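You operate a simulated robot arm through the tools that you are given. There is no shell and no other tool.

The job below is to be done with a simulated robot arm. You get a single attempt, and the scene is never put back.

TASK
Count 10 pegs into cup 29 at the peg feeder.
Fine: cup on the cup slide, slide pushed in; one press gives what the peg knob shows, eight at most; draw the slide out at the end and leave the cup on it. Where these are worked on the way, their far stop is far enough and under half their travel is too little: cup slide.

Only the result counts: the job must be done as asked and must still hold three seconds after the hand-in. Knocking over, shifting, dropping, spilling or breaking anything else fails it.

THE ROBOT
A 6-joint arm with a three-finger gripper, fixed in place. Base frame: the origin is at the foot of the arm, x ahead of it, y to its left, z up. Lengths are in mm, angles in rad, forces in N, time in s.
Its first joint turns from -2.897 to 2.897 rad. Payload 4.89 kg.
Tool frame: the origin (TCP) lies between the finger pads and is the grasp point; the fingertips stand 30 mm ahead of it; z points along the fingers, y is the line along which they close. The gripper opens to 164 mm. The gripper's body begins 125 mm behind the TCP.
Orientation is that of the tool frame in the base frame, as a unit quaternion [x, y, z, w]. With the fingers straight down and closing along the base's y, the tool's x points along the base's -x, its y along +y and its z along -z.

THE INTERFACE
- The arm moves only by the tool nudge_tool. Its argument "rows" is a list of rows, each an object (a shift or turn left out is 0, a gripper value left out holds the last) with "dp": the shift along the tool's x, y, z in units of 40 mm (1.0 is 40 mm), a list of three; "delta_rot": the turn, a rotation vector about the tool's x, y, z in units of 4 degrees (1.0 is 4 degrees), a list of three. In form: [{"dp": [dx, dy, dz], "delta_rot": [wx, wy, wz]}, ...]. A call has 1 to 20 rows; each row shifts and turns the commanded pose from where the row before left it, along the tool's axes as they then stand. "claw" is the opening, from 0 (shut) to 1 (fully open), set as the call begins (left out, the last holds). A call with a number of a shift or a turn outside -1 to 1 is refused whole. Rows are played at 5 a second. More than 50 mm and 0.15 rad between two rows, or a gripper value outside its range, and nothing of the call is played. Where a pose cannot be reached the arm comes as near as it can. A force on the tool above 60 N (or 10 N above the force at the start of the call, whichever is more), or a blocked arm, ends the call early, and 0.2 s more pass. Each finger travels about 108 mm/s and halts on what it meets, pressing with about 29 N; the grip force reading is that of the motor and also rises with nothing between the fingers. The clock runs only during rows and for 0.2 s after the last one: add rows that do not move to give the fingers time. The reply holds the time, the measured pose of the TCP, the force on the tool along the base axes, the opening and the grip force, in the units named above and with some noise, with the torque about the TCP (base axes, N m) and any sound that the robot's microphone picked up, and new pictures: "views" is both (left out), scene, wrist or none.
- Cameras (640 x 400 px; columns grow to the right, rows downward): "scene" is fixed at [217.5, -501, 1607.1]; the picture's right is [0.65, -0.76, 0.00], its down [-0.48, -0.41, -0.78] and it looks along [0.59, 0.50, -0.63] (base axes); focal length 333 px, centre (320, 200). "wrist" rides on the gripper at [76, -2, -152] in the tool frame; the picture's right is [0.02, 1.00, 0.00], its down [-0.88, 0.02, -0.47] and it looks along [-0.47, 0.01, 0.88] (tool axes); focal length 247 px, centre (320, 200). There is no depth. A picture from a camera that has moved, and an enlarged one, comes with that camera's place and axes in the base frame and with its lens.
- raise_lower(by): slides the trunk up (or, below 0, down) by that many mm; the arm rides with it, the base frame stays. It gives what a move gives, with no picture.
- inspect(camera, box): a new picture of the part [left, top, right, bottom] of that camera's present view, enlarged. The clock stands still meanwhile.
- hand_in(): hands the job in; it is judged then, once.

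Places have to be worked out from the pictures, the camera data and where the tool is seen. Open the gripper and draw the arm clear of the work before you hand the job in, unless the task says otherwise.

The tools are called as name(argument=value, ...) on one line, values as JSON. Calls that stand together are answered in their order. nudge_tool: Moves the arm, as the interface text tells. Its arguments: {"type":"object","properties":{"rows":{"type":"array","items":{"type":"object","properties":{"dp":{"type":"array","items":{"type":"number"}},"delta_rot":{"type":"array","items":{"type":"number"}}}}},"claw":{"type":"number"},"views":{"type":"string","enum":["both","scene","wrist","none"]}},"required":["rows"]} The other tools are called the same way: raise_lower (by) slides the trunk up or down; inspect (camera, box) takes an enlarged picture of a part of a camera's view; hand_in () hands the job in.

At the start:

```text
clock: 0.0
tcp_pos: [543.7, -59.6, 1277.9]
orientation: [0.0, 1.0, 0.0, 0.0]
wrist_force: [-0.1, -1.1, 0.0]
wrist_torque: [-0.01, 0.03, 0.02]
gripper_width: 164.0
finger_force: 0.0
trunk travel left (down, up): [-175.0, 215.0]
```

scene: 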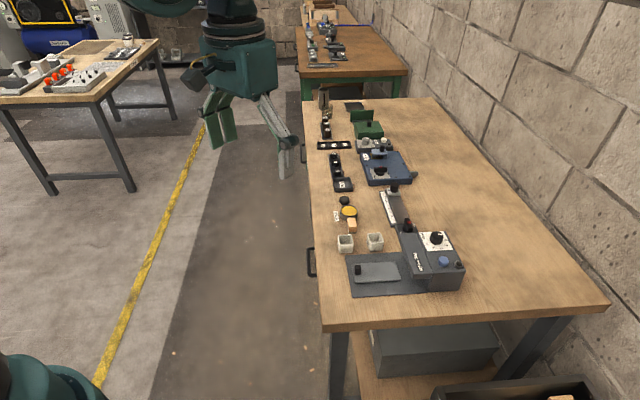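
wrist: 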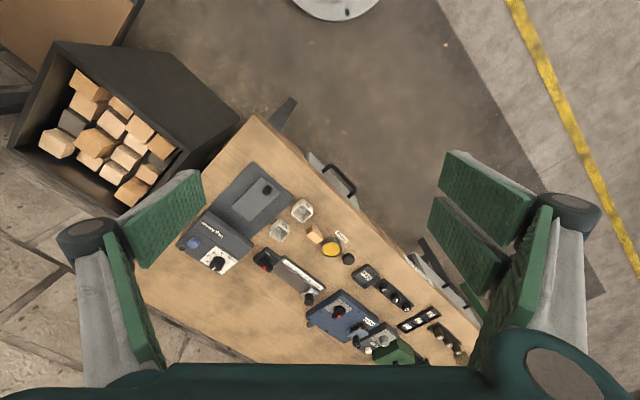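

I'll begin by looking closely at the peg feeder and the cups in both cameras.

inspect(camera="scene", box=[320, 180, 480, 310])

inspect(camera="wrist", box=[160, 140, 360, 300])

inspect(camera="scene", box=[300, 90, 430, 200])

```text
3.08 times, centred on (400, 245) of scene
camera zoom: at [217.5, -501.0, 1607.1], right [0.65, -0.76, 0.0], down [-0.48, -0.41, -0.78], along [0.59, 0.5, -0.63], focal length 1026 px, centre (74, 62)
```

zoom: 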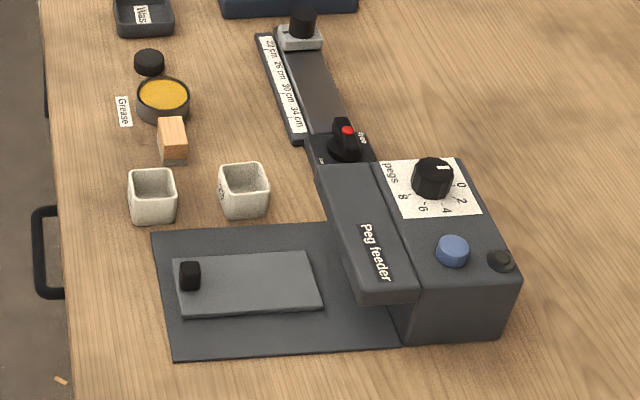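

```text
2.50 times, centred on (260, 220) of wrist
camera zoom: at [468.3, -59.6, 1430.4], right [-0.02, 1.0, 0.0], down [0.88, 0.02, 0.47], along [0.47, 0.01, -0.88], focal length 617 px, centre (470, 150)
```

zoom: 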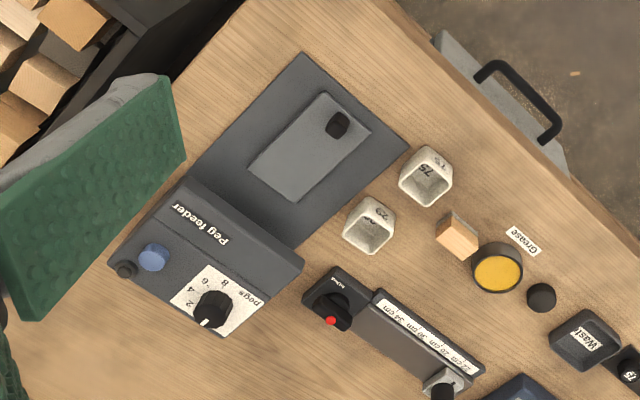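

```text
3.64 times, centred on (365, 145) of scene
camera zoom: at [217.5, -501.0, 1607.1], right [0.65, -0.76, 0.0], down [-0.48, -0.41, -0.78], along [0.59, 0.5, -0.63], focal length 1212 px, centre (156, 400)
```

zoom: 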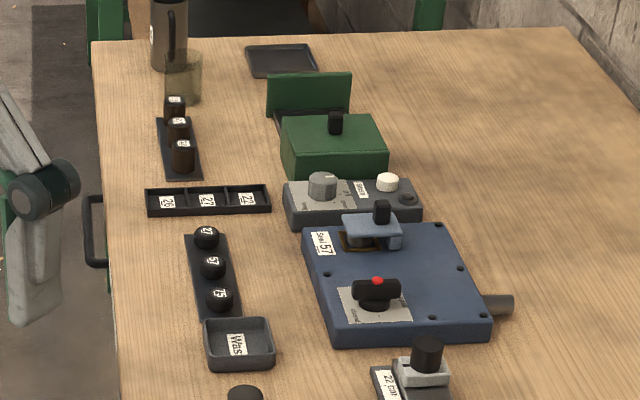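

The cups stand at about (880,-165) and (815,-98), the feeder knob near (934,-326,933), the button near (868,-374,928) and the slide knob near (748,-190,858). I'll move the tool to above this area, still high, to look closer.

nudge_tool(rows=[{"dp": [-0.455, -0.425, 0.4]}, {"dp": [-0.455, -0.425, 0.4]}, {"dp": [-0.455, -0.425, 0.4]}, {"dp": [-0.455, -0.425, 0.4]}, {"dp": [-0.455, -0.425, 0.4]}, {"dp": [-0.455, -0.425, 0.4]}, {"dp": [-0.455, -0.425, 0.4]}, {"dp": [-0.455, -0.425, 0.4]}, {"dp": [-0.455, -0.425, 0.4]}, {"dp": [-0.455, -0.425, 0.4]}, {}, {}])

```text
clock: 2.6
tcp_pos: [726.3, -228.5, 1119.5]
orientation: [-0.001, 1.0, 0.0, 0.0]
wrist_force: [0.5, 0.6, -0.2]
wrist_torque: [0.01, 0.08, 0.03]
gripper_width: 164.2
finger_force: 0.1
trunk travel left (down, up): [-175.0, 215.0]
camera wrist: at [650.2, -229.0, 1270.2], right [-0.02, 1.0, 0.0], down [0.88, 0.02, 0.47], along [0.47, 0.01, -0.88], focal length 247 px, centre (320, 200)
```

scene: 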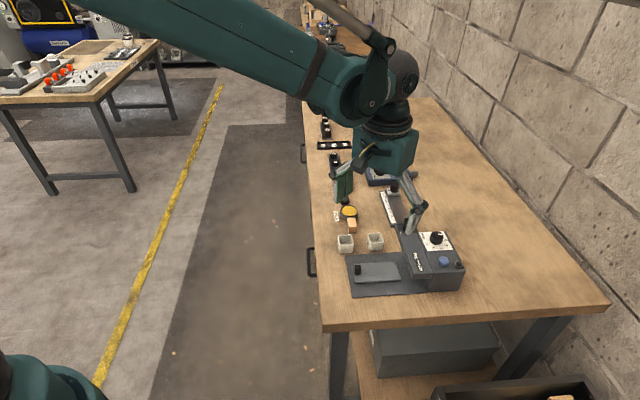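
wrist: 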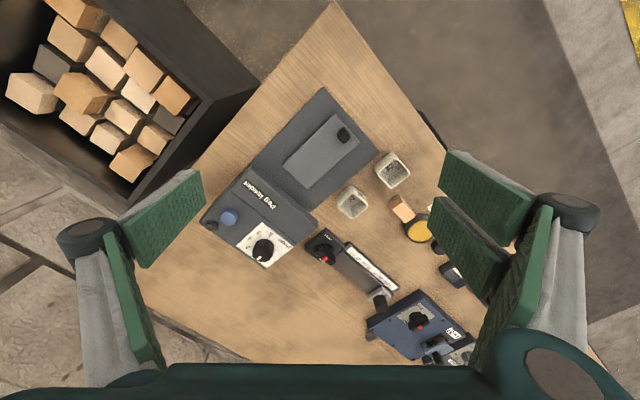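

The feeder is in the middle of the wrist view now; I enlarge it to read the cup numbers, the dial, and the slide.

inspect(camera="wrist", box=[190, 80, 350, 180])

inspect(camera="wrist", box=[190, 180, 350, 280])

inspect(camera="wrist", box=[320, 140, 420, 225])

inspect(camera="scene", box=[395, 215, 475, 300])

inspect(camera="scene", box=[325, 225, 405, 305])

```text
4.00 times, centred on (270, 130) of wrist
camera zoom: at [650.2, -229.0, 1270.2], right [-0.02, 1.0, 0.0], down [0.88, 0.02, 0.47], along [0.47, 0.01, -0.88], focal length 988 px, centre (520, 480)
```

zoom: 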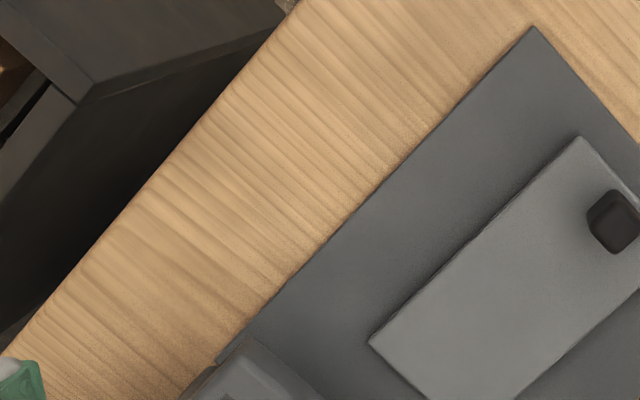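

```text
4.00 times, centred on (270, 230) of wrist
camera zoom: at [650.2, -229.0, 1270.2], right [-0.02, 1.0, 0.0], down [0.88, 0.02, 0.47], along [0.47, 0.01, -0.88], focal length 988 px, centre (520, 80)
```

zoom: 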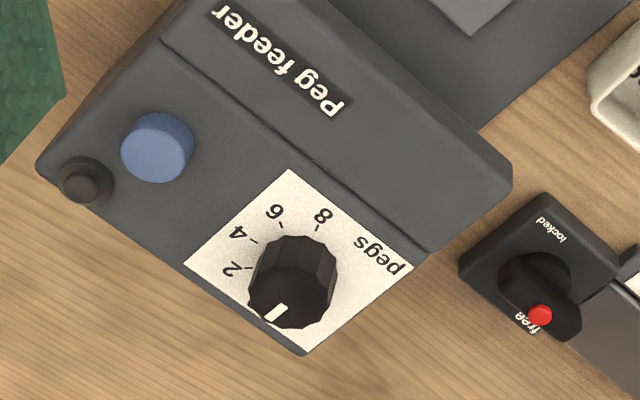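

```text
4.71 times, centred on (370, 182) of wrist
camera zoom: at [650.2, -229.0, 1270.2], right [-0.02, 1.0, 0.0], down [0.88, 0.02, 0.47], along [0.47, 0.01, -0.88], focal length 1162 px, centre (85, 282)
```

zoom: 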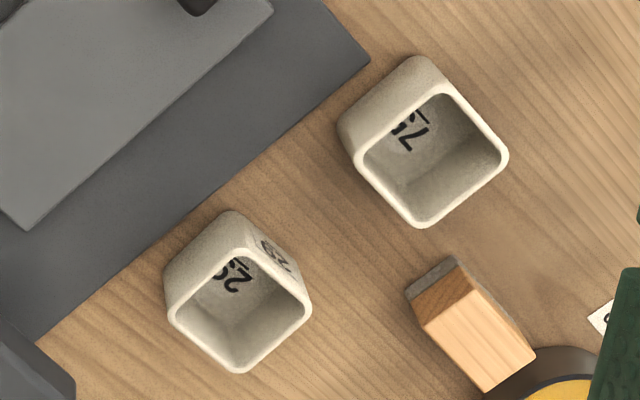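

```text
4.71 times, centred on (435, 258) of scene
camera zoom: at [217.5, -501.0, 1607.1], right [0.65, -0.76, 0.0], down [-0.48, -0.41, -0.78], along [0.59, 0.5, -0.63], focal length 1568 px, centre (-221, -71)
```

zoom: 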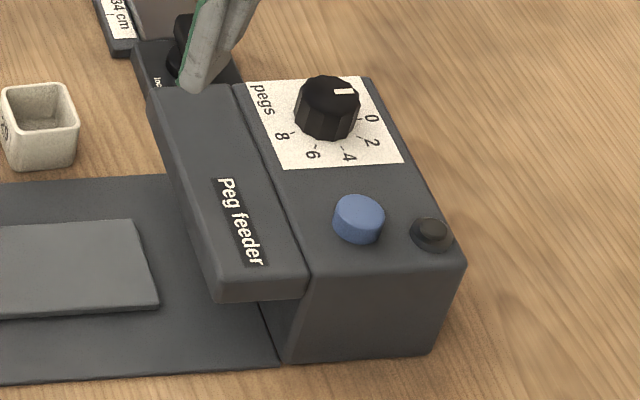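

```text
5.00 times, centred on (365, 265) of scene
camera zoom: at [217.5, -501.0, 1607.1], right [0.65, -0.76, 0.0], down [-0.48, -0.41, -0.78], along [0.59, 0.5, -0.63], focal length 1666 px, centre (95, -125)
```

zoom: 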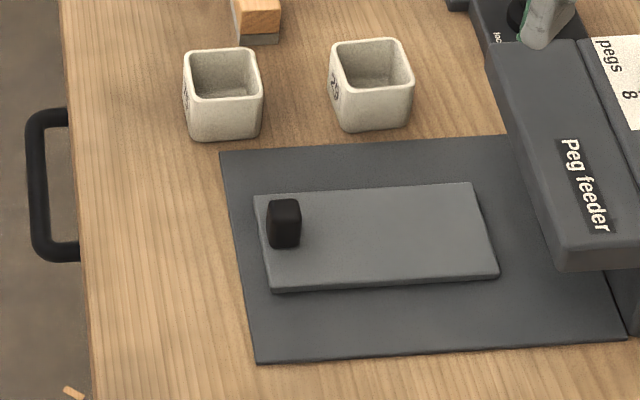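

Cup 29 is the one nearer the feeder, with its rim centre at about (874,-164,871). The slide is about 128 x 64 mm and turned 45°, with its centre near (784,-226), and the dial mark is near 0. I turn the tool 45° so its axes line up with the feeder, then look again.

nudge_tool(rows=[{"delta_rot": [0, 0, 0.95]}, {"delta_rot": [0, 0, 0.95]}, {"delta_rot": [0, 0, 0.95]}, {"delta_rot": [0, 0, 0.95]}, {"delta_rot": [0, 0, 0.95]}, {"delta_rot": [0, 0, 0.95]}, {"delta_rot": [0, 0, 0.95]}, {"delta_rot": [0, 0, 0.95]}, {"delta_rot": [0, 0, 0.95]}, {"delta_rot": [0, 0, 0.95]}, {"delta_rot": [0, 0, 0.95]}, {"delta_rot": [0, 0, 0.95]}, {}])

```text
clock: 5.4
tcp_pos: [727.1, -228.2, 1118.2]
orientation: [0.388, 0.922, 0.001, 0.0]
wrist_force: [-0.2, 0.0, 0.1]
wrist_torque: [-0.01, 0.0, -0.01]
gripper_width: 163.9
finger_force: 0.0
trunk travel left (down, up): [-175.0, 215.0]
camera wrist: at [671.9, -174.7, 1270.5], right [0.7, 0.71, 0.0], down [0.63, -0.62, 0.47], along [0.34, -0.33, -0.88], focal length 247 px, centre (320, 200)
```

scene: 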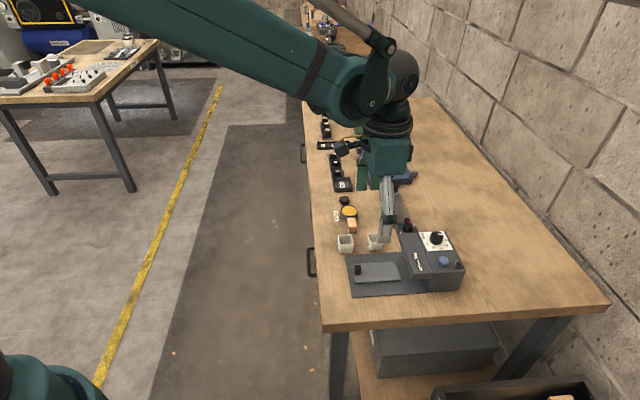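
wrist: 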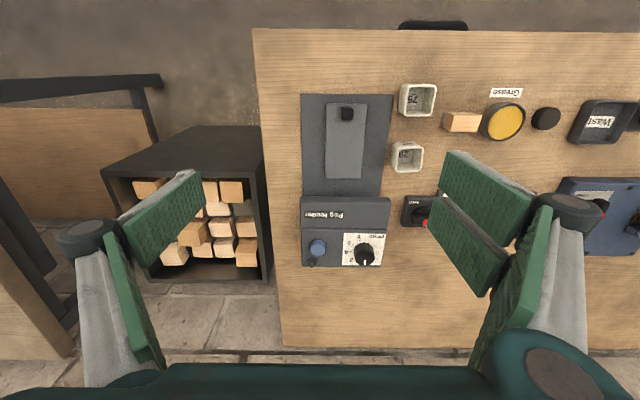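

The view is now squared with the feeder; I enlarge the tray, the cups and the dial.

inspect(camera="wrist", box=[290, 80, 450, 180])

inspect(camera="wrist", box=[290, 190, 402, 270])

```text
4.00 times, centred on (370, 130) of wrist
camera zoom: at [671.9, -174.7, 1270.5], right [0.7, 0.71, 0.0], down [0.63, -0.62, 0.47], along [0.34, -0.33, -0.88], focal length 988 px, centre (120, 480)
```

zoom: 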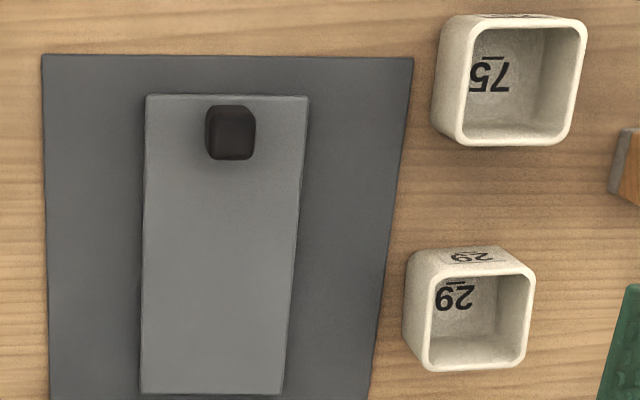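

```text
5.00 times, centred on (346, 230) of wrist
camera zoom: at [671.9, -174.7, 1270.5], right [0.7, 0.71, 0.0], down [0.63, -0.62, 0.47], along [0.34, -0.33, -0.88], focal length 1235 px, centre (190, 50)
```

zoom: 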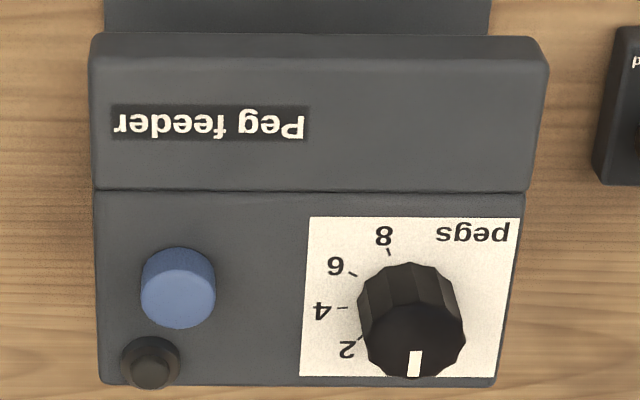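

Everything fits: tray, slide and cups are aligned with an axis pointing (0.71,-0.70), and the lip of the feeder begins right where the slide ends. I lower the tool over the outer end of the tray and tilt it, so that the wrist camera looks under the lip.

nudge_tool(rows=[{"dp": [0, 0.215, 0.85], "delta_rot": [0, 0, -0.29]}, {"dp": [0, 0.215, 0.85]}, {"dp": [0, 0.215, 0.85]}, {"dp": [0, 0.215, 0.85]}, {"dp": [0, 0.215, 0.85]}, {"delta_rot": [0, -1, 0]}, {"delta_rot": [0, -1, 0]}, {"delta_rot": [0, -1, 0]}, {"delta_rot": [0, -1, 0]}, {"delta_rot": [0, -1, 0]}, {"delta_rot": [0, -1, 0]}, {"delta_rot": [0, -1, 0]}, {"delta_rot": [0, -1, 0]}, {"delta_rot": [0, -1, 0]}, {"delta_rot": [0, -1, 0]}, {}])

```text
clock: 8.8
tcp_pos: [757.3, -200.2, 948.4]
orientation: [0.356, 0.87, -0.129, 0.316]
wrist_force: [0.0, -0.7, -0.2]
wrist_torque: [0.04, 0.03, -0.01]
gripper_width: 164.1
finger_force: 0.1
trunk travel left (down, up): [-175.0, 215.0]
camera wrist: at [644.1, -89.3, 1015.2], right [0.69, 0.73, -0.01], down [0.28, -0.25, 0.93], along [0.67, -0.64, -0.37], focal length 247 px, centre (320, 200)
```

scene: 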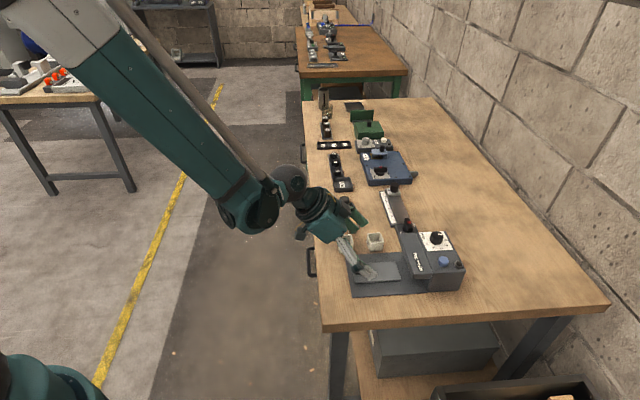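
wrist: 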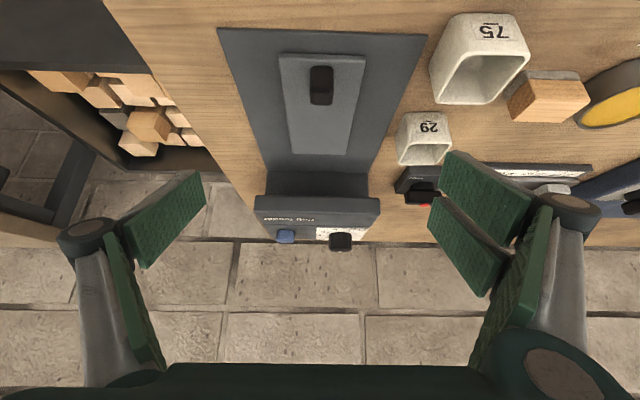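

The view is upside down but shows the mouth below the lip; I enlarge it.

inspect(camera="wrist", box=[240, 130, 400, 255])

inspect(camera="wrist", box=[210, 20, 450, 170])

```text
3.20 times, centred on (320, 192) of wrist
camera zoom: at [644.1, -89.3, 1015.2], right [0.69, 0.73, -0.01], down [0.28, -0.25, 0.93], along [0.67, -0.64, -0.37], focal length 790 px, centre (320, 224)
```

zoom: 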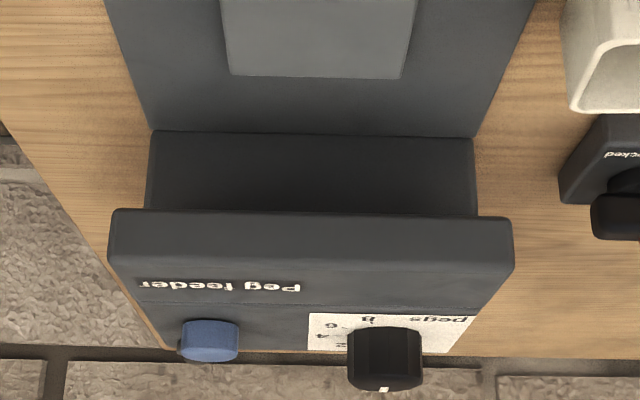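

```text
2.67 times, centred on (330, 95) of wrist
camera zoom: at [644.1, -89.3, 1015.2], right [0.69, 0.73, -0.01], down [0.28, -0.25, 0.93], along [0.67, -0.64, -0.37], focal length 659 px, centre (293, 480)
```

zoom: 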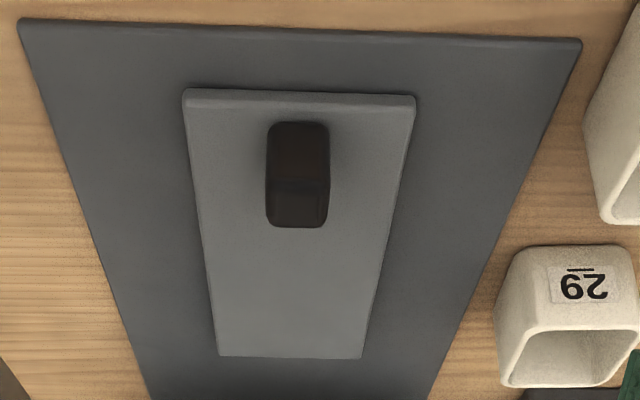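

Under the lip there is a plain back wall about 64 mm beyond the slide's inner end. To find the outlet on the lip's underside, I tilt the tool to nearly level so the camera comes low and looks slightly up.

nudge_tool(rows=[{"delta_rot": [0, -1, 0]}, {"delta_rot": [0, -1, 0]}, {"delta_rot": [0, -1, 0]}, {"delta_rot": [0, -1, 0]}, {"delta_rot": [0, -1, 0]}, {"delta_rot": [0, -1, 0]}, {"delta_rot": [0, -1, 0]}, {"delta_rot": [0, -1, 0]}, {"delta_rot": [0, -1, 0]}, {"delta_rot": [0, -1, 0]}, {"delta_rot": [0, -1, 0]}, {}])

```text
clock: 11.4
tcp_pos: [819.2, -197.5, 1040.1]
orientation: [0.282, 0.688, -0.254, 0.619]
wrist_force: [0.2, 1.2, 0.1]
wrist_torque: [0.03, -0.01, 0.02]
gripper_width: 163.9
finger_force: 0.1
out of reach, approached as far as the arm can: row 6, 7, 8, 9, 10, 11
trunk travel left (down, up): [-175.0, 215.0]
camera wrist: at [704.0, -86.0, 979.7], right [0.7, 0.71, -0.02], down [-0.25, 0.28, 0.93], along [0.67, -0.64, 0.38], focal length 247 px, centre (320, 200)
```

scene: 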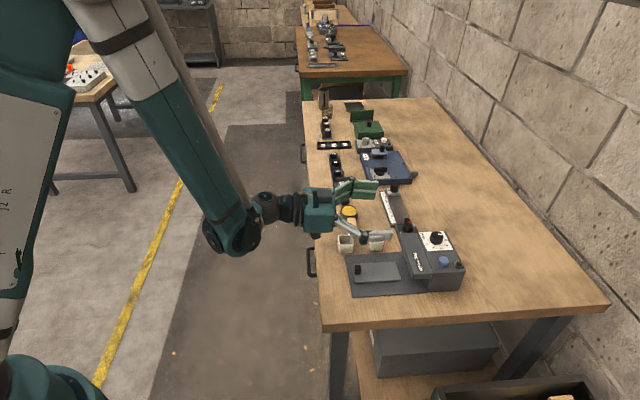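
wrist: 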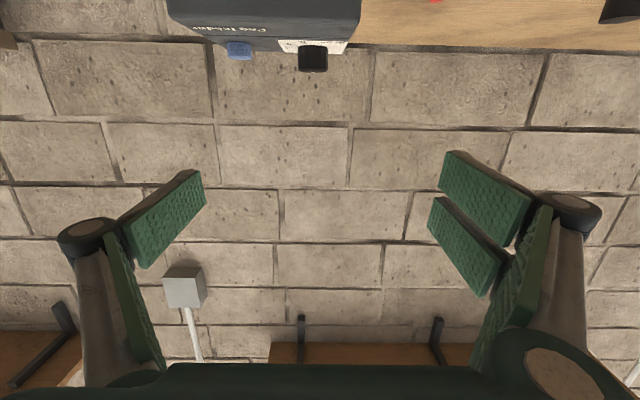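

The wrist ran into its limit, so the camera stayed too high (z 980). Lowering the trunk by 120 mm brings the camera to about z 860 with the fingers at z ~920, clear of the cups and short of the lip.

raise_lower(by=-60)

raise_lower(by=-55)

inspect(camera="wrist", box=[0, 0, 640, 400])

```text
clock: 12.4
tcp_pos: [818.7, -197.5, 979.4]
orientation: [0.281, 0.689, -0.253, 0.619]
wrist_force: [-0.6, -0.3, 0.2]
wrist_torque: [0.0, -0.01, 0.0]
gripper_width: 163.8
finger_force: 0.0
trunk travel left (down, up): [-115.0, 275.0]
```

```text
clock: 13.4
tcp_pos: [818.4, -197.1, 925.6]
orientation: [0.282, 0.689, -0.253, 0.618]
wrist_force: [-0.6, 0.5, -0.7]
wrist_torque: [0.01, 0.0, -0.02]
gripper_width: 163.8
finger_force: 0.0
trunk travel left (down, up): [-60.0, 330.0]
```

```text
1.00 times, centred on (320, 200) of wrist (not enlarged: the box is as wide or as high as the picture)
camera zoom: at [703.9, -86.0, 864.7], right [0.7, 0.71, -0.02], down [-0.25, 0.28, 0.93], along [0.67, -0.64, 0.38], focal length 247 px, centre (320, 200)
```

zoom: 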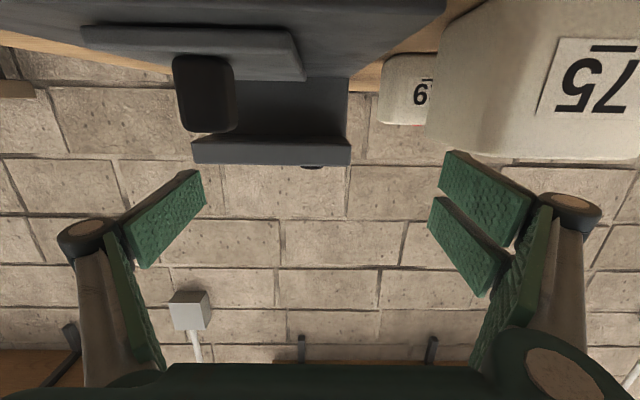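

The camera now looks in under the lip; I enlarge that part.

inspect(camera="wrist", box=[180, 70, 370, 175])

inspect(camera="wrist", box=[230, 100, 350, 170])

```text
3.37 times, centred on (275, 122) of wrist
camera zoom: at [703.9, -86.0, 864.7], right [0.7, 0.71, -0.02], down [-0.25, 0.28, 0.93], along [0.67, -0.64, 0.38], focal length 832 px, centre (472, 461)
```

zoom: 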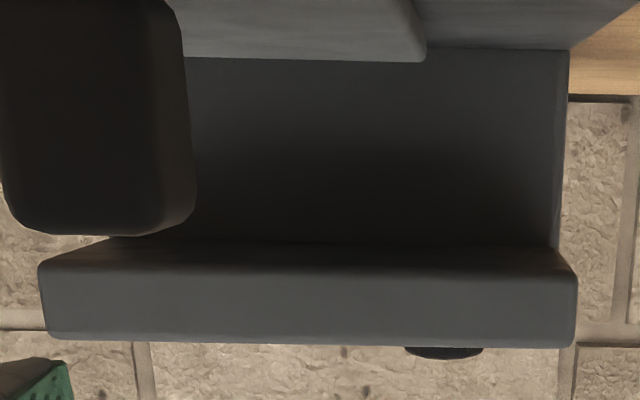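

```text
5.33 times, centred on (290, 135) of wrist
camera zoom: at [703.9, -86.0, 864.7], right [0.7, 0.71, -0.02], down [-0.25, 0.28, 0.93], along [0.67, -0.64, 0.38], focal length 1317 px, centre (480, 547)
```

zoom: 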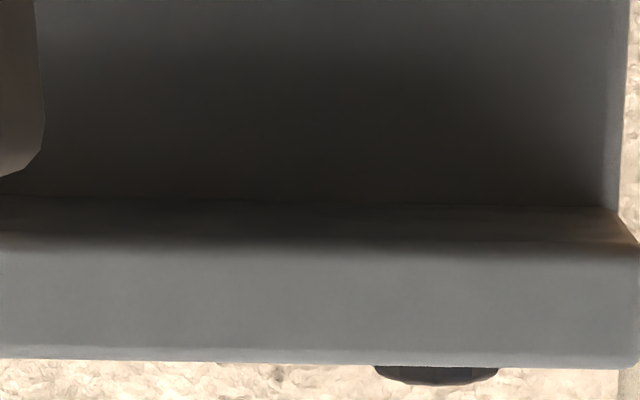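

The underside of the lip is plain, its lower face at z ~900, and the back wall is near U≈840 (U along the slide's inward axis); the slide's knob top is near z 876. I'll back up first, then stand the tool upright again.

nudge_tool(rows=[{"dp": [-1, 0, -0.5]}, {"dp": [-1, 0, -0.5]}, {"dp": [-1, 0, -0.5]}, {}], views="none")

```text
clock: 14.4
tcp_pos: [786.1, -164.1, 1051.2]
orientation: [0.282, 0.689, -0.253, 0.618]
wrist_force: [1.3, 0.4, -0.2]
wrist_torque: [-0.05, 0.0, -0.02]
gripper_width: 164.0
finger_force: 0.1
trunk travel left (down, up): [-60.0, 330.0]
```

The commanded pose follows the real one. Now I turn the tool upright again (84° back).

nudge_tool(rows=[{"delta_rot": [0, 1, 0]}, {"delta_rot": [0, 1, 0]}, {"delta_rot": [0, 1, 0]}, {"delta_rot": [0, 1, 0]}, {"delta_rot": [0, 1, 0]}, {"delta_rot": [0, 1, 0]}, {"delta_rot": [0, 1, 0]}, {"delta_rot": [0, 1, 0]}, {"delta_rot": [0, 1, 0]}, {"delta_rot": [0, 1, 0]}, {"delta_rot": [0, 1, 0]}, {"delta_rot": [0, 1, 0]}, {"delta_rot": [0, 1, 0]}, {"delta_rot": [0, 1, 0]}, {"delta_rot": [0, 1, 0]}, {"delta_rot": [0, 1, 0]}, {"delta_rot": [0, 1, 0]}, {"delta_rot": [0, 1, 0]}, {"delta_rot": [0, 1, 0]}, {"delta_rot": [0, 1, 0]}], views="none")

nudge_tool(rows=[{"delta_rot": [0, 1, 0]}, {}])

```text
clock: 18.6
tcp_pos: [784.8, -164.6, 1050.9]
orientation: [0.378, 0.925, -0.012, 0.032]
wrist_force: [-0.7, 0.2, 0.6]
wrist_torque: [-0.09, -0.15, -0.01]
gripper_width: 163.9
finger_force: 0.0
trunk travel left (down, up): [-60.0, 330.0]
```

```text
clock: 19.2
tcp_pos: [785.9, -165.0, 1052.0]
orientation: [0.379, 0.925, 0.0, -0.001]
wrist_force: [0.4, 0.4, 0.1]
wrist_torque: [-0.02, 0.0, 0.01]
gripper_width: 163.9
finger_force: 0.1
trunk travel left (down, up): [-60.0, 330.0]
camera wrist: at [730.3, -112.3, 1202.7], right [0.69, 0.73, 0.0], down [0.64, -0.61, 0.47], along [0.34, -0.32, -0.88], focal length 247 px, centre (320, 200)
```

scene: 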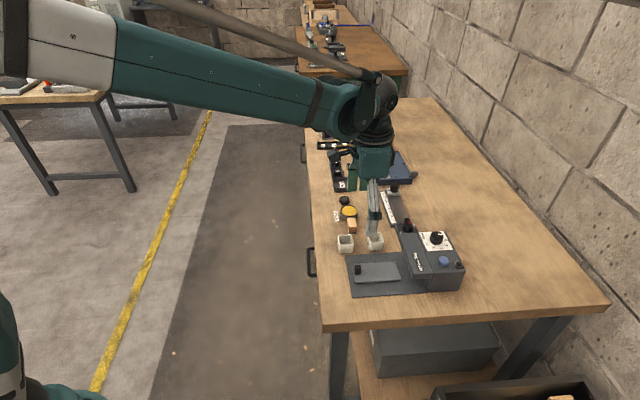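
wrist: 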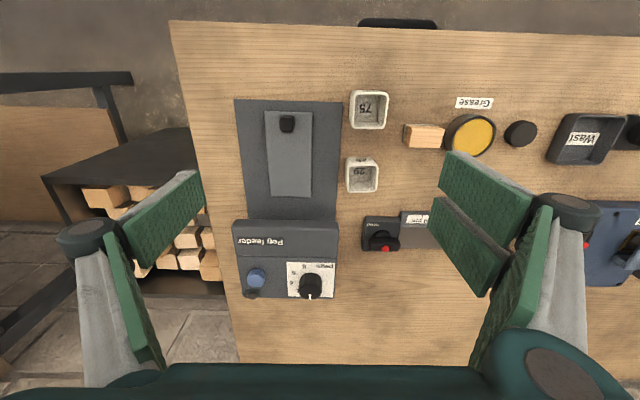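

The tool is upright with yaw 44.6°, matching the feeder. Before placing the cup I want to know the slide's travel, so I move above the slide's knob with a narrowed opening.

nudge_tool(claw=0.37, rows=[{"dp": [0.08, -0.275, 0.55]}, {"dp": [0.08, -0.275, 0.55]}, {"dp": [0.08, -0.275, 0.55]}, {"dp": [0.08, -0.275, 0.55]}, {}, {}])

```text
clock: 20.6
tcp_pos: [746.0, -187.2, 962.3]
orientation: [0.379, 0.925, 0.001, -0.002]
wrist_force: [0.4, 0.5, 0.2]
wrist_torque: [-0.01, 0.0, 0.02]
gripper_width: 60.9
finger_force: 0.0
trunk travel left (down, up): [-60.0, 330.0]
camera wrist: at [691.6, -134.8, 1114.3], right [0.69, 0.73, 0.0], down [0.64, -0.61, 0.47], along [0.34, -0.32, -0.88], focal length 247 px, centre (320, 200)
```

scene: 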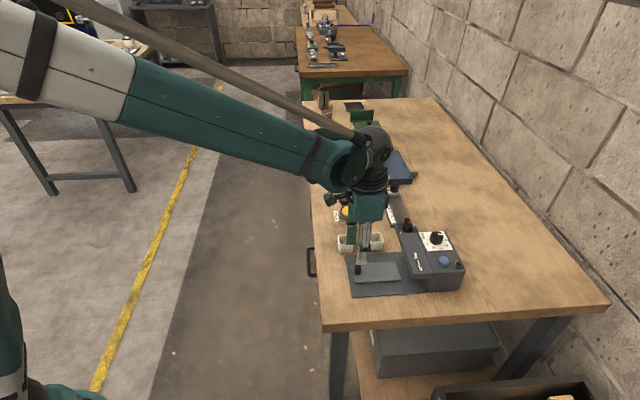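
wrist: 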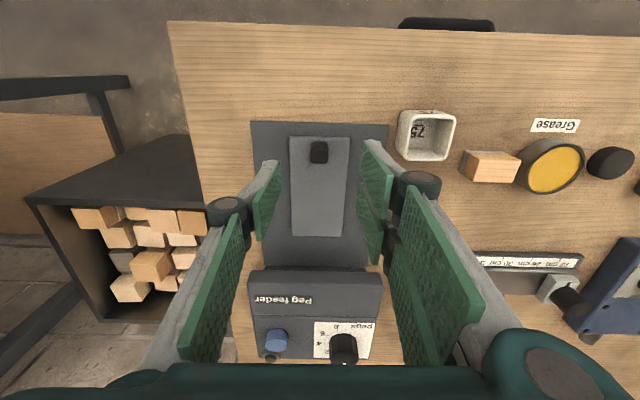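

The knob lies on the tool's axis. I go down to TCP z ~888 (tips ~858) astride the slide's knob.

nudge_tool(rows=[{"dp": [0.03, 0, 0.6]}, {"dp": [0, 0, 0.6]}, {"dp": [0, 0, 0.6]}, {}])

inspect(camera="wrist", box=[220, 100, 420, 225])

inspect(camera="scene", box=[325, 215, 425, 305])

```text
clock: 21.6
tcp_pos: [746.3, -186.5, 890.0]
orientation: [0.38, 0.925, 0.0, -0.002]
wrist_force: [0.4, 0.5, 0.6]
wrist_torque: [0.01, -0.04, 0.0]
gripper_width: 61.0
finger_force: 0.0
trunk travel left (down, up): [-60.0, 330.0]
camera wrist: at [690.4, -132.7, 1041.8], right [0.69, 0.73, 0.0], down [0.64, -0.61, 0.47], along [0.34, -0.32, -0.88], focal length 247 px, centre (320, 200)
```

scene: 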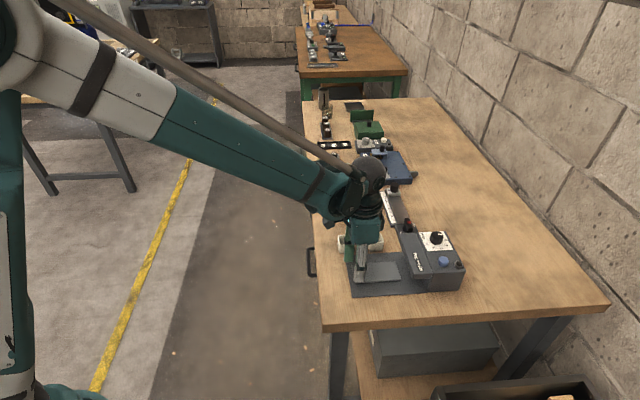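
wrist: 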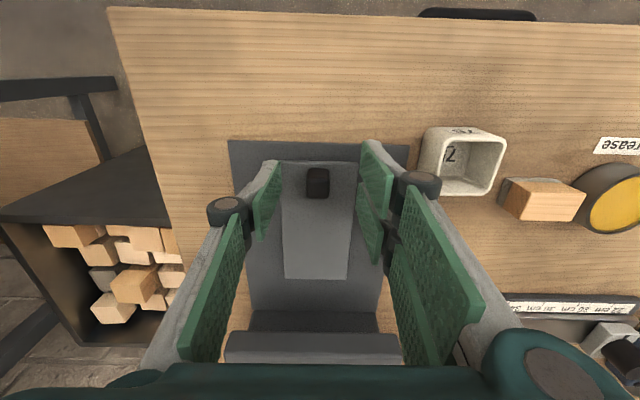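

```text
3.20 times, centred on (320, 162) of wrist
camera zoom: at [690.4, -132.7, 1041.8], right [0.69, 0.73, 0.0], down [0.64, -0.61, 0.47], along [0.34, -0.32, -0.88], focal length 790 px, centre (320, 320)
```

zoom: 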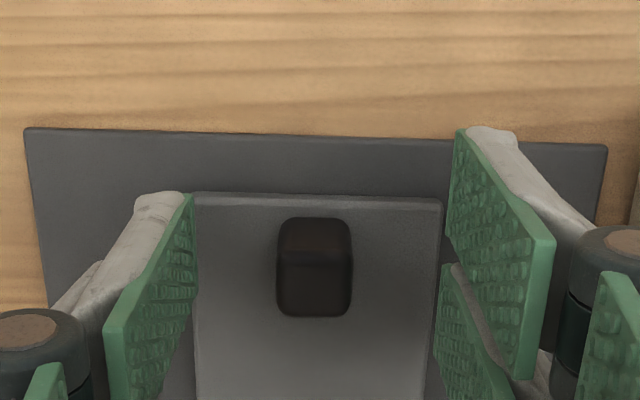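

```text
4.44 times, centred on (375, 260) of scene
camera zoom: at [217.5, -501.0, 1607.1], right [0.65, -0.76, 0.0], down [-0.48, -0.41, -0.78], along [0.59, 0.5, -0.63], focal length 1481 px, centre (76, -67)
```

zoom: 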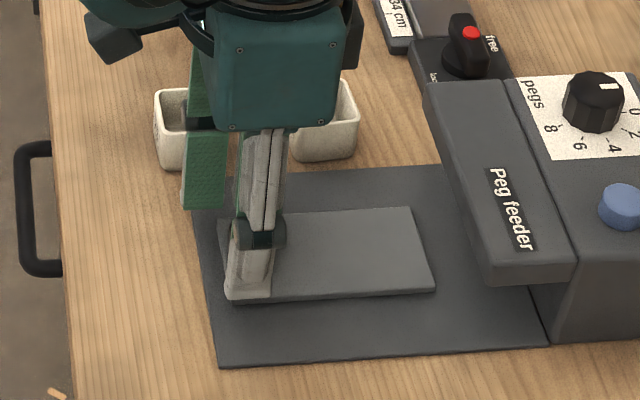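

The knob stands between the fingers with nothing else near. I close on it.

nudge_tool(claw=0.0, rows=[{}, {}, {}], views="wrist")

```text
clock: 22.4
tcp_pos: [744.7, -186.5, 890.3]
orientation: [0.38, 0.925, -0.001, -0.001]
wrist_force: [-14.4, -15.0, -12.7]
wrist_torque: [-0.53, 0.27, -0.37]
gripper_width: 17.8
finger_force: 44.9
trunk travel left (down, up): [-60.0, 330.0]
camera wrist: at [689.9, -133.7, 1041.7], right [0.69, 0.73, 0.0], down [0.64, -0.61, 0.47], along [0.34, -0.32, -0.88], focal length 247 px, centre (320, 200)
```

wrist: 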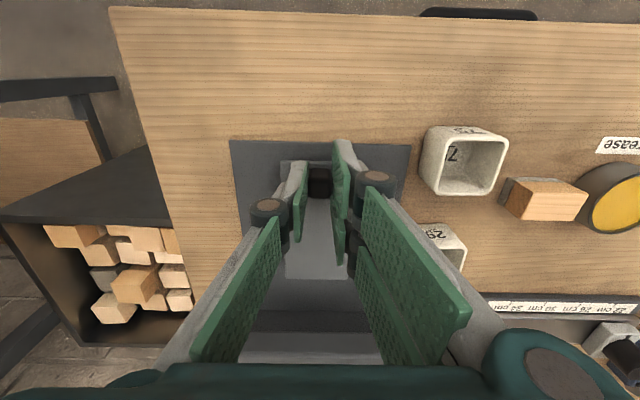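

The grip holds the knob (17.8 mm) with a slight side force; I relieve 1.5 mm sideways and push the slide in by 40 mm slowly.

nudge_tool(rows=[{"dp": [0, -0.04, 0]}, {"dp": [-0.25, 0, 0]}, {"dp": [-0.25, 0, 0]}, {"dp": [-0.25, 0, 0]}, {"dp": [-0.25, 0, 0]}, {}])

```text
clock: 23.8
tcp_pos: [773.6, -213.1, 889.1]
orientation: [0.379, 0.925, 0.001, -0.002]
wrist_force: [18.6, 18.3, -21.4]
wrist_torque: [0.68, -0.27, -0.19]
gripper_width: 17.7
finger_force: 44.5
trunk travel left (down, up): [-60.0, 330.0]
camera wrist: at [717.1, -161.7, 1041.8], right [0.69, 0.73, 0.0], down [0.64, -0.6, 0.47], along [0.34, -0.32, -0.88], focal length 247 px, centre (320, 200)
```

scene: 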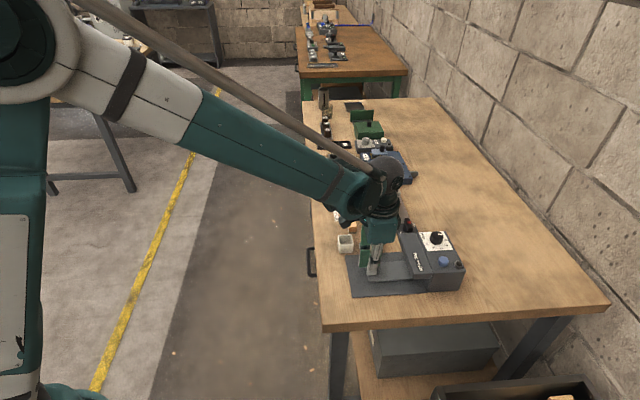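
wrist: 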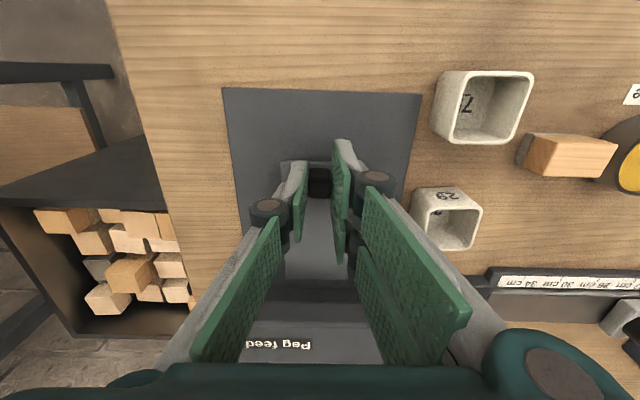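

The slide went 39 mm in without resistance along its way. I go on in smaller steps towards its stop, relieving the side force a little.

nudge_tool(rows=[{"dp": [0, 0.025, 0]}, {"dp": [-0.15, 0, 0]}, {"dp": [-0.15, 0, 0]}, {"dp": [-0.15, 0, 0]}, {"dp": [-0.15, 0, 0]}, {}], views="none")

```text
clock: 25.2
tcp_pos: [789.8, -230.4, 889.6]
orientation: [0.379, 0.925, 0.001, -0.001]
wrist_force: [10.5, 9.6, 2.8]
wrist_torque: [0.38, -0.1, -0.26]
gripper_width: 17.4
finger_force: 44.7
trunk travel left (down, up): [-60.0, 330.0]
```

Now 63 mm in and still no stop; I continue stepwise.

nudge_tool(rows=[{"dp": [-0.15, 0, 0]}, {"dp": [-0.15, 0, 0]}, {"dp": [-0.15, 0, 0]}, {"dp": [-0.15, 0, 0]}, {}])

```text
clock: 26.4
tcp_pos: [805.8, -248.1, 890.3]
orientation: [0.379, 0.926, 0.0, -0.002]
wrist_force: [-29.6, 21.9, -1.8]
wrist_torque: [0.59, 0.85, -0.47]
gripper_width: 17.5
finger_force: 45.1
trunk travel left (down, up): [-60.0, 330.0]
camera wrist: at [750.7, -194.8, 1042.5], right [0.69, 0.73, 0.0], down [0.64, -0.61, 0.47], along [0.34, -0.32, -0.88], focal length 247 px, centre (320, 200)
```

scene: 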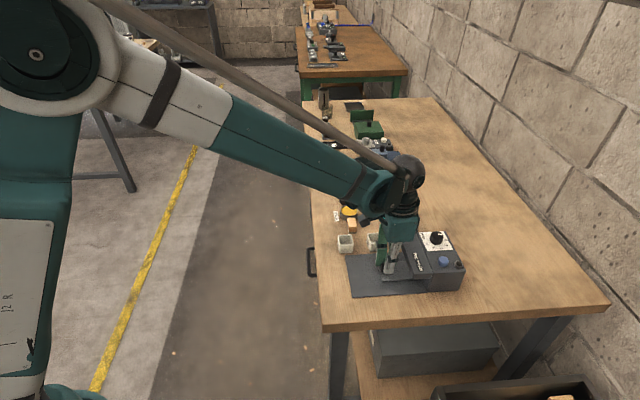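
wrist: 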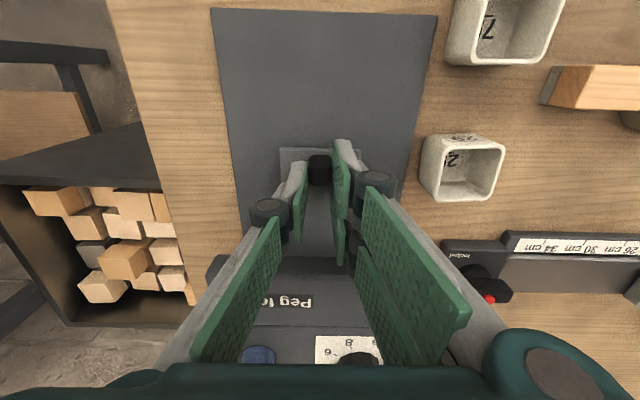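

The stop is felt now (37 N back along the slide): the travel is about 86 mm, so the slide runs in under the wall. The cup centre must therefore stand near U≈724 on the drawn-out slide (midway between knob and inner end) to end up under the lip's middle. I pull the slide back out.

nudge_tool(rows=[{"dp": [0.2, 0, 0]}, {"dp": [0.3, 0, 0]}, {"dp": [0.3, 0, 0]}, {"dp": [0.3, 0, 0]}, {"dp": [0.3, 0, 0]}, {"dp": [0.3, 0, 0]}, {"dp": [0.3, 0, 0]}, {"dp": [0.1, 0, 0]}, {}])

```text
clock: 28.4
tcp_pos: [748.7, -189.8, 888.3]
orientation: [0.379, 0.925, 0.0, -0.001]
wrist_force: [33.2, -18.4, 2.8]
wrist_torque: [-0.58, -0.98, -0.26]
gripper_width: 17.7
finger_force: 44.9
trunk travel left (down, up): [-60.0, 330.0]
camera wrist: at [693.1, -137.2, 1040.4], right [0.69, 0.73, 0.0], down [0.64, -0.61, 0.47], along [0.34, -0.32, -0.88], focal length 247 px, centre (320, 200)
```

scene: 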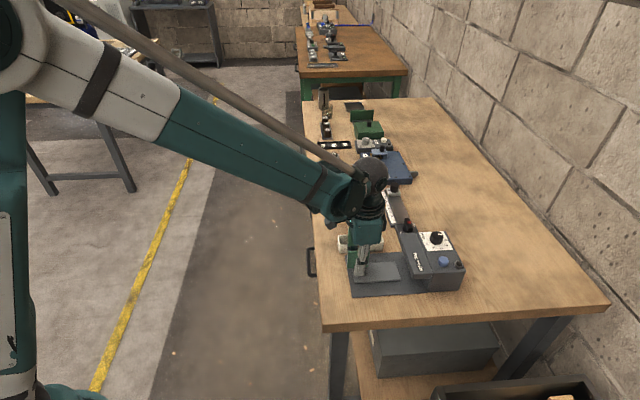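
wrist: 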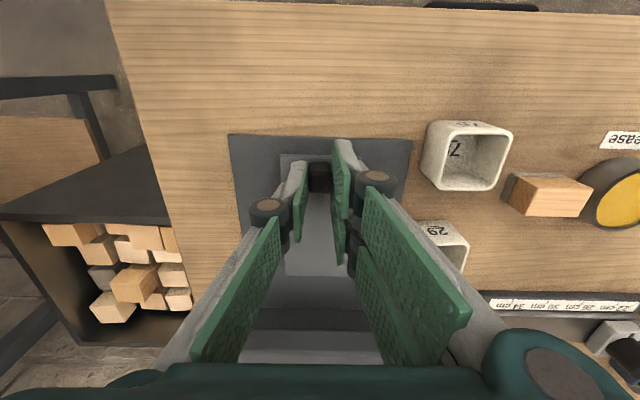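

The slide is back at its outer stop (36 N the other way); allowing for give, its travel is about 80 mm. I open the fingers and rise.

nudge_tool(claw=0.3, rows=[{}, {}, {"dp": [0, 0, -1]}, {"dp": [0, 0, -1]}, {"dp": [0, 0, -1]}, {}])

inspect(camera="wrist", box=[200, 60, 440, 210])

```text
clock: 29.8
tcp_pos: [746.6, -188.2, 1011.9]
orientation: [0.378, 0.926, 0.001, -0.001]
wrist_force: [0.0, -0.4, 0.6]
wrist_torque: [0.02, 0.02, 0.02]
gripper_width: 49.3
finger_force: 0.3
trunk travel left (down, up): [-60.0, 330.0]
camera wrist: at [690.6, -135.7, 1163.6], right [0.69, 0.73, 0.0], down [0.64, -0.61, 0.47], along [0.34, -0.32, -0.88], focal length 247 px, centre (320, 200)
```

scene: 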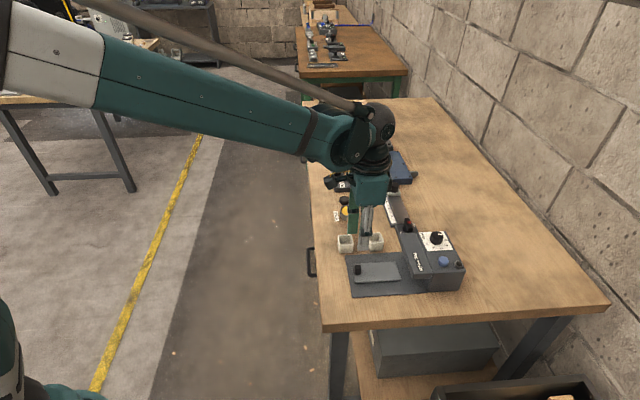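
wrist: 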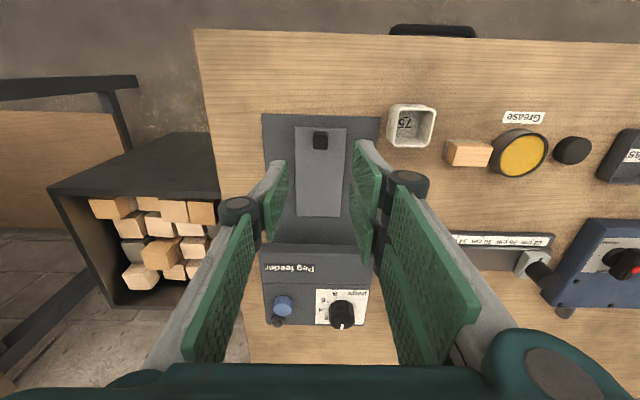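

```text
2.67 times, centred on (320, 135) of wrist
camera zoom: at [690.6, -135.7, 1163.6], right [0.69, 0.73, 0.0], down [0.64, -0.61, 0.47], along [0.34, -0.32, -0.88], focal length 659 px, centre (320, 373)
```

zoom: 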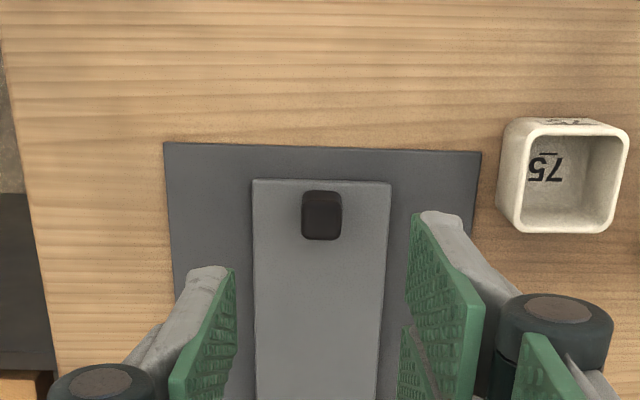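

The slide stands at its outer position. Next I move above cup 29 with the opening at about 75 mm.

nudge_tool(claw=0.46, rows=[{"dp": [-0.46, 0.675, 0]}, {"dp": [-0.46, 0.675, 0]}, {"dp": [-0.46, 0.675, 0]}, {"dp": [-0.46, 0.675, 0]}, {}, {}])

inspect(camera="wrist", box=[240, 100, 400, 200])

```text
clock: 31.2
tcp_pos: [876.0, -164.0, 1010.4]
orientation: [0.379, 0.925, 0.001, -0.001]
wrist_force: [0.4, 0.1, -0.1]
wrist_torque: [0.05, 0.06, -0.02]
gripper_width: 75.2
finger_force: 0.0
trunk travel left (down, up): [-60.0, 330.0]
camera wrist: at [820.6, -111.0, 1162.7], right [0.69, 0.73, 0.0], down [0.64, -0.61, 0.47], along [0.34, -0.32, -0.88], focal length 247 px, centre (320, 200)
```

scene: 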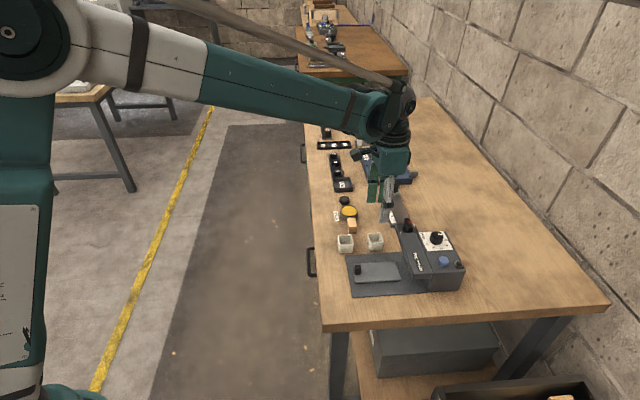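
wrist: 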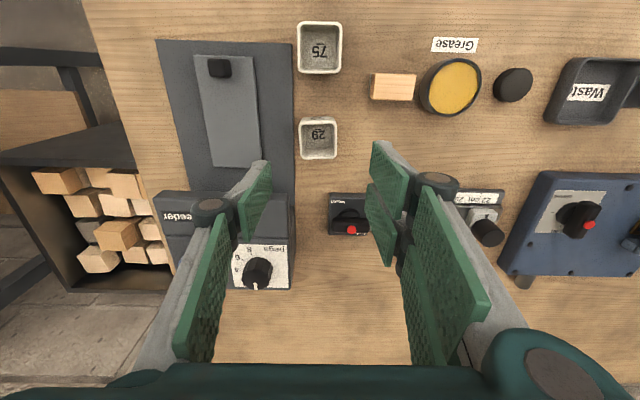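

```text
4.00 times, centred on (320, 150) of wrist
camera zoom: at [820.6, -111.0, 1162.7], right [0.69, 0.73, 0.0], down [0.64, -0.61, 0.47], along [0.34, -0.32, -0.88], focal length 988 px, centre (320, 400)
```

zoom: 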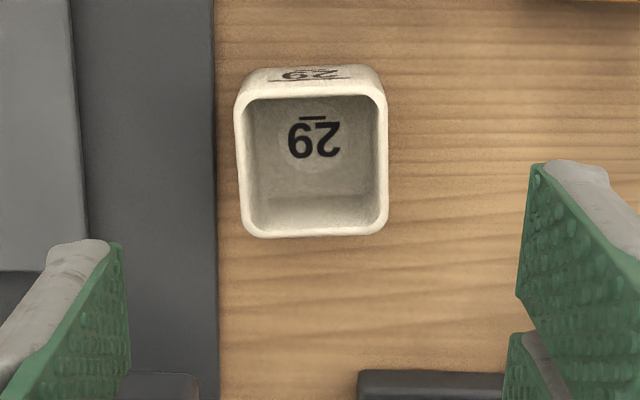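

The cup's rim centre lies 3 mm to the -y side of the tool's axis, the rest agrees. I shift and go down until the tips are at z ~846, just above the tray's level.

nudge_tool(rows=[{"dp": [0, -0.075, 0.6]}, {"dp": [0, 0, 0.7]}, {"dp": [0, 0, 0.7]}, {"dp": [0, 0, 0.7]}, {"dp": [0, 0, 0.65]}, {}])

inspect(camera="wrist", box=[220, 130, 420, 255])

inspect(camera="scene", box=[325, 205, 425, 295])

```text
clock: 32.6
tcp_pos: [871.7, -165.7, 877.0]
orientation: [0.379, 0.926, 0.0, -0.002]
wrist_force: [-0.5, -0.1, -0.1]
wrist_torque: [0.0, -0.06, 0.0]
gripper_width: 75.3
finger_force: 0.2
trunk travel left (down, up): [-60.0, 330.0]
camera wrist: at [817.1, -112.1, 1028.8], right [0.69, 0.73, 0.0], down [0.64, -0.61, 0.47], along [0.34, -0.32, -0.88], focal length 247 px, centre (320, 200)
```

scene: 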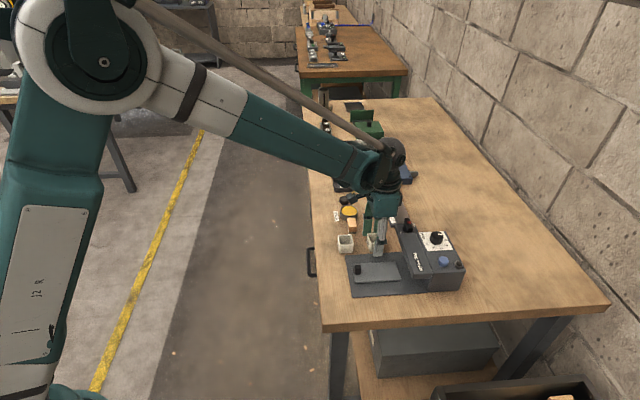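
wrist: 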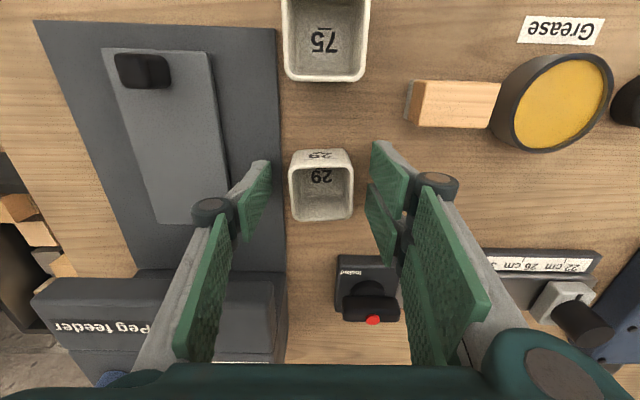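

```text
3.20 times, centred on (320, 192) of wrist
camera zoom: at [817.1, -112.1, 1028.8], right [0.69, 0.73, 0.0], down [0.64, -0.61, 0.47], along [0.34, -0.32, -0.88], focal length 790 px, centre (320, 224)
```

zoom: 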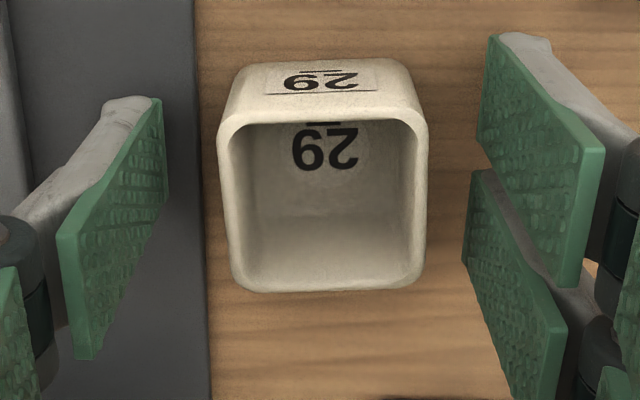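

```text
4.44 times, centred on (375, 250) of scene
camera zoom: at [217.5, -501.0, 1607.1], right [0.65, -0.76, 0.0], down [-0.48, -0.41, -0.78], along [0.59, 0.5, -0.63], focal length 1481 px, centre (76, -22)
```

zoom: 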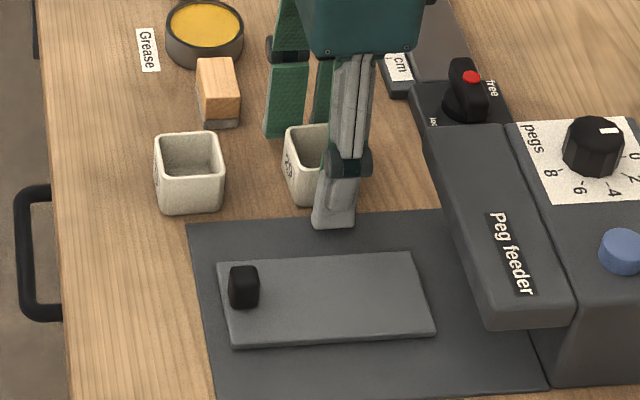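

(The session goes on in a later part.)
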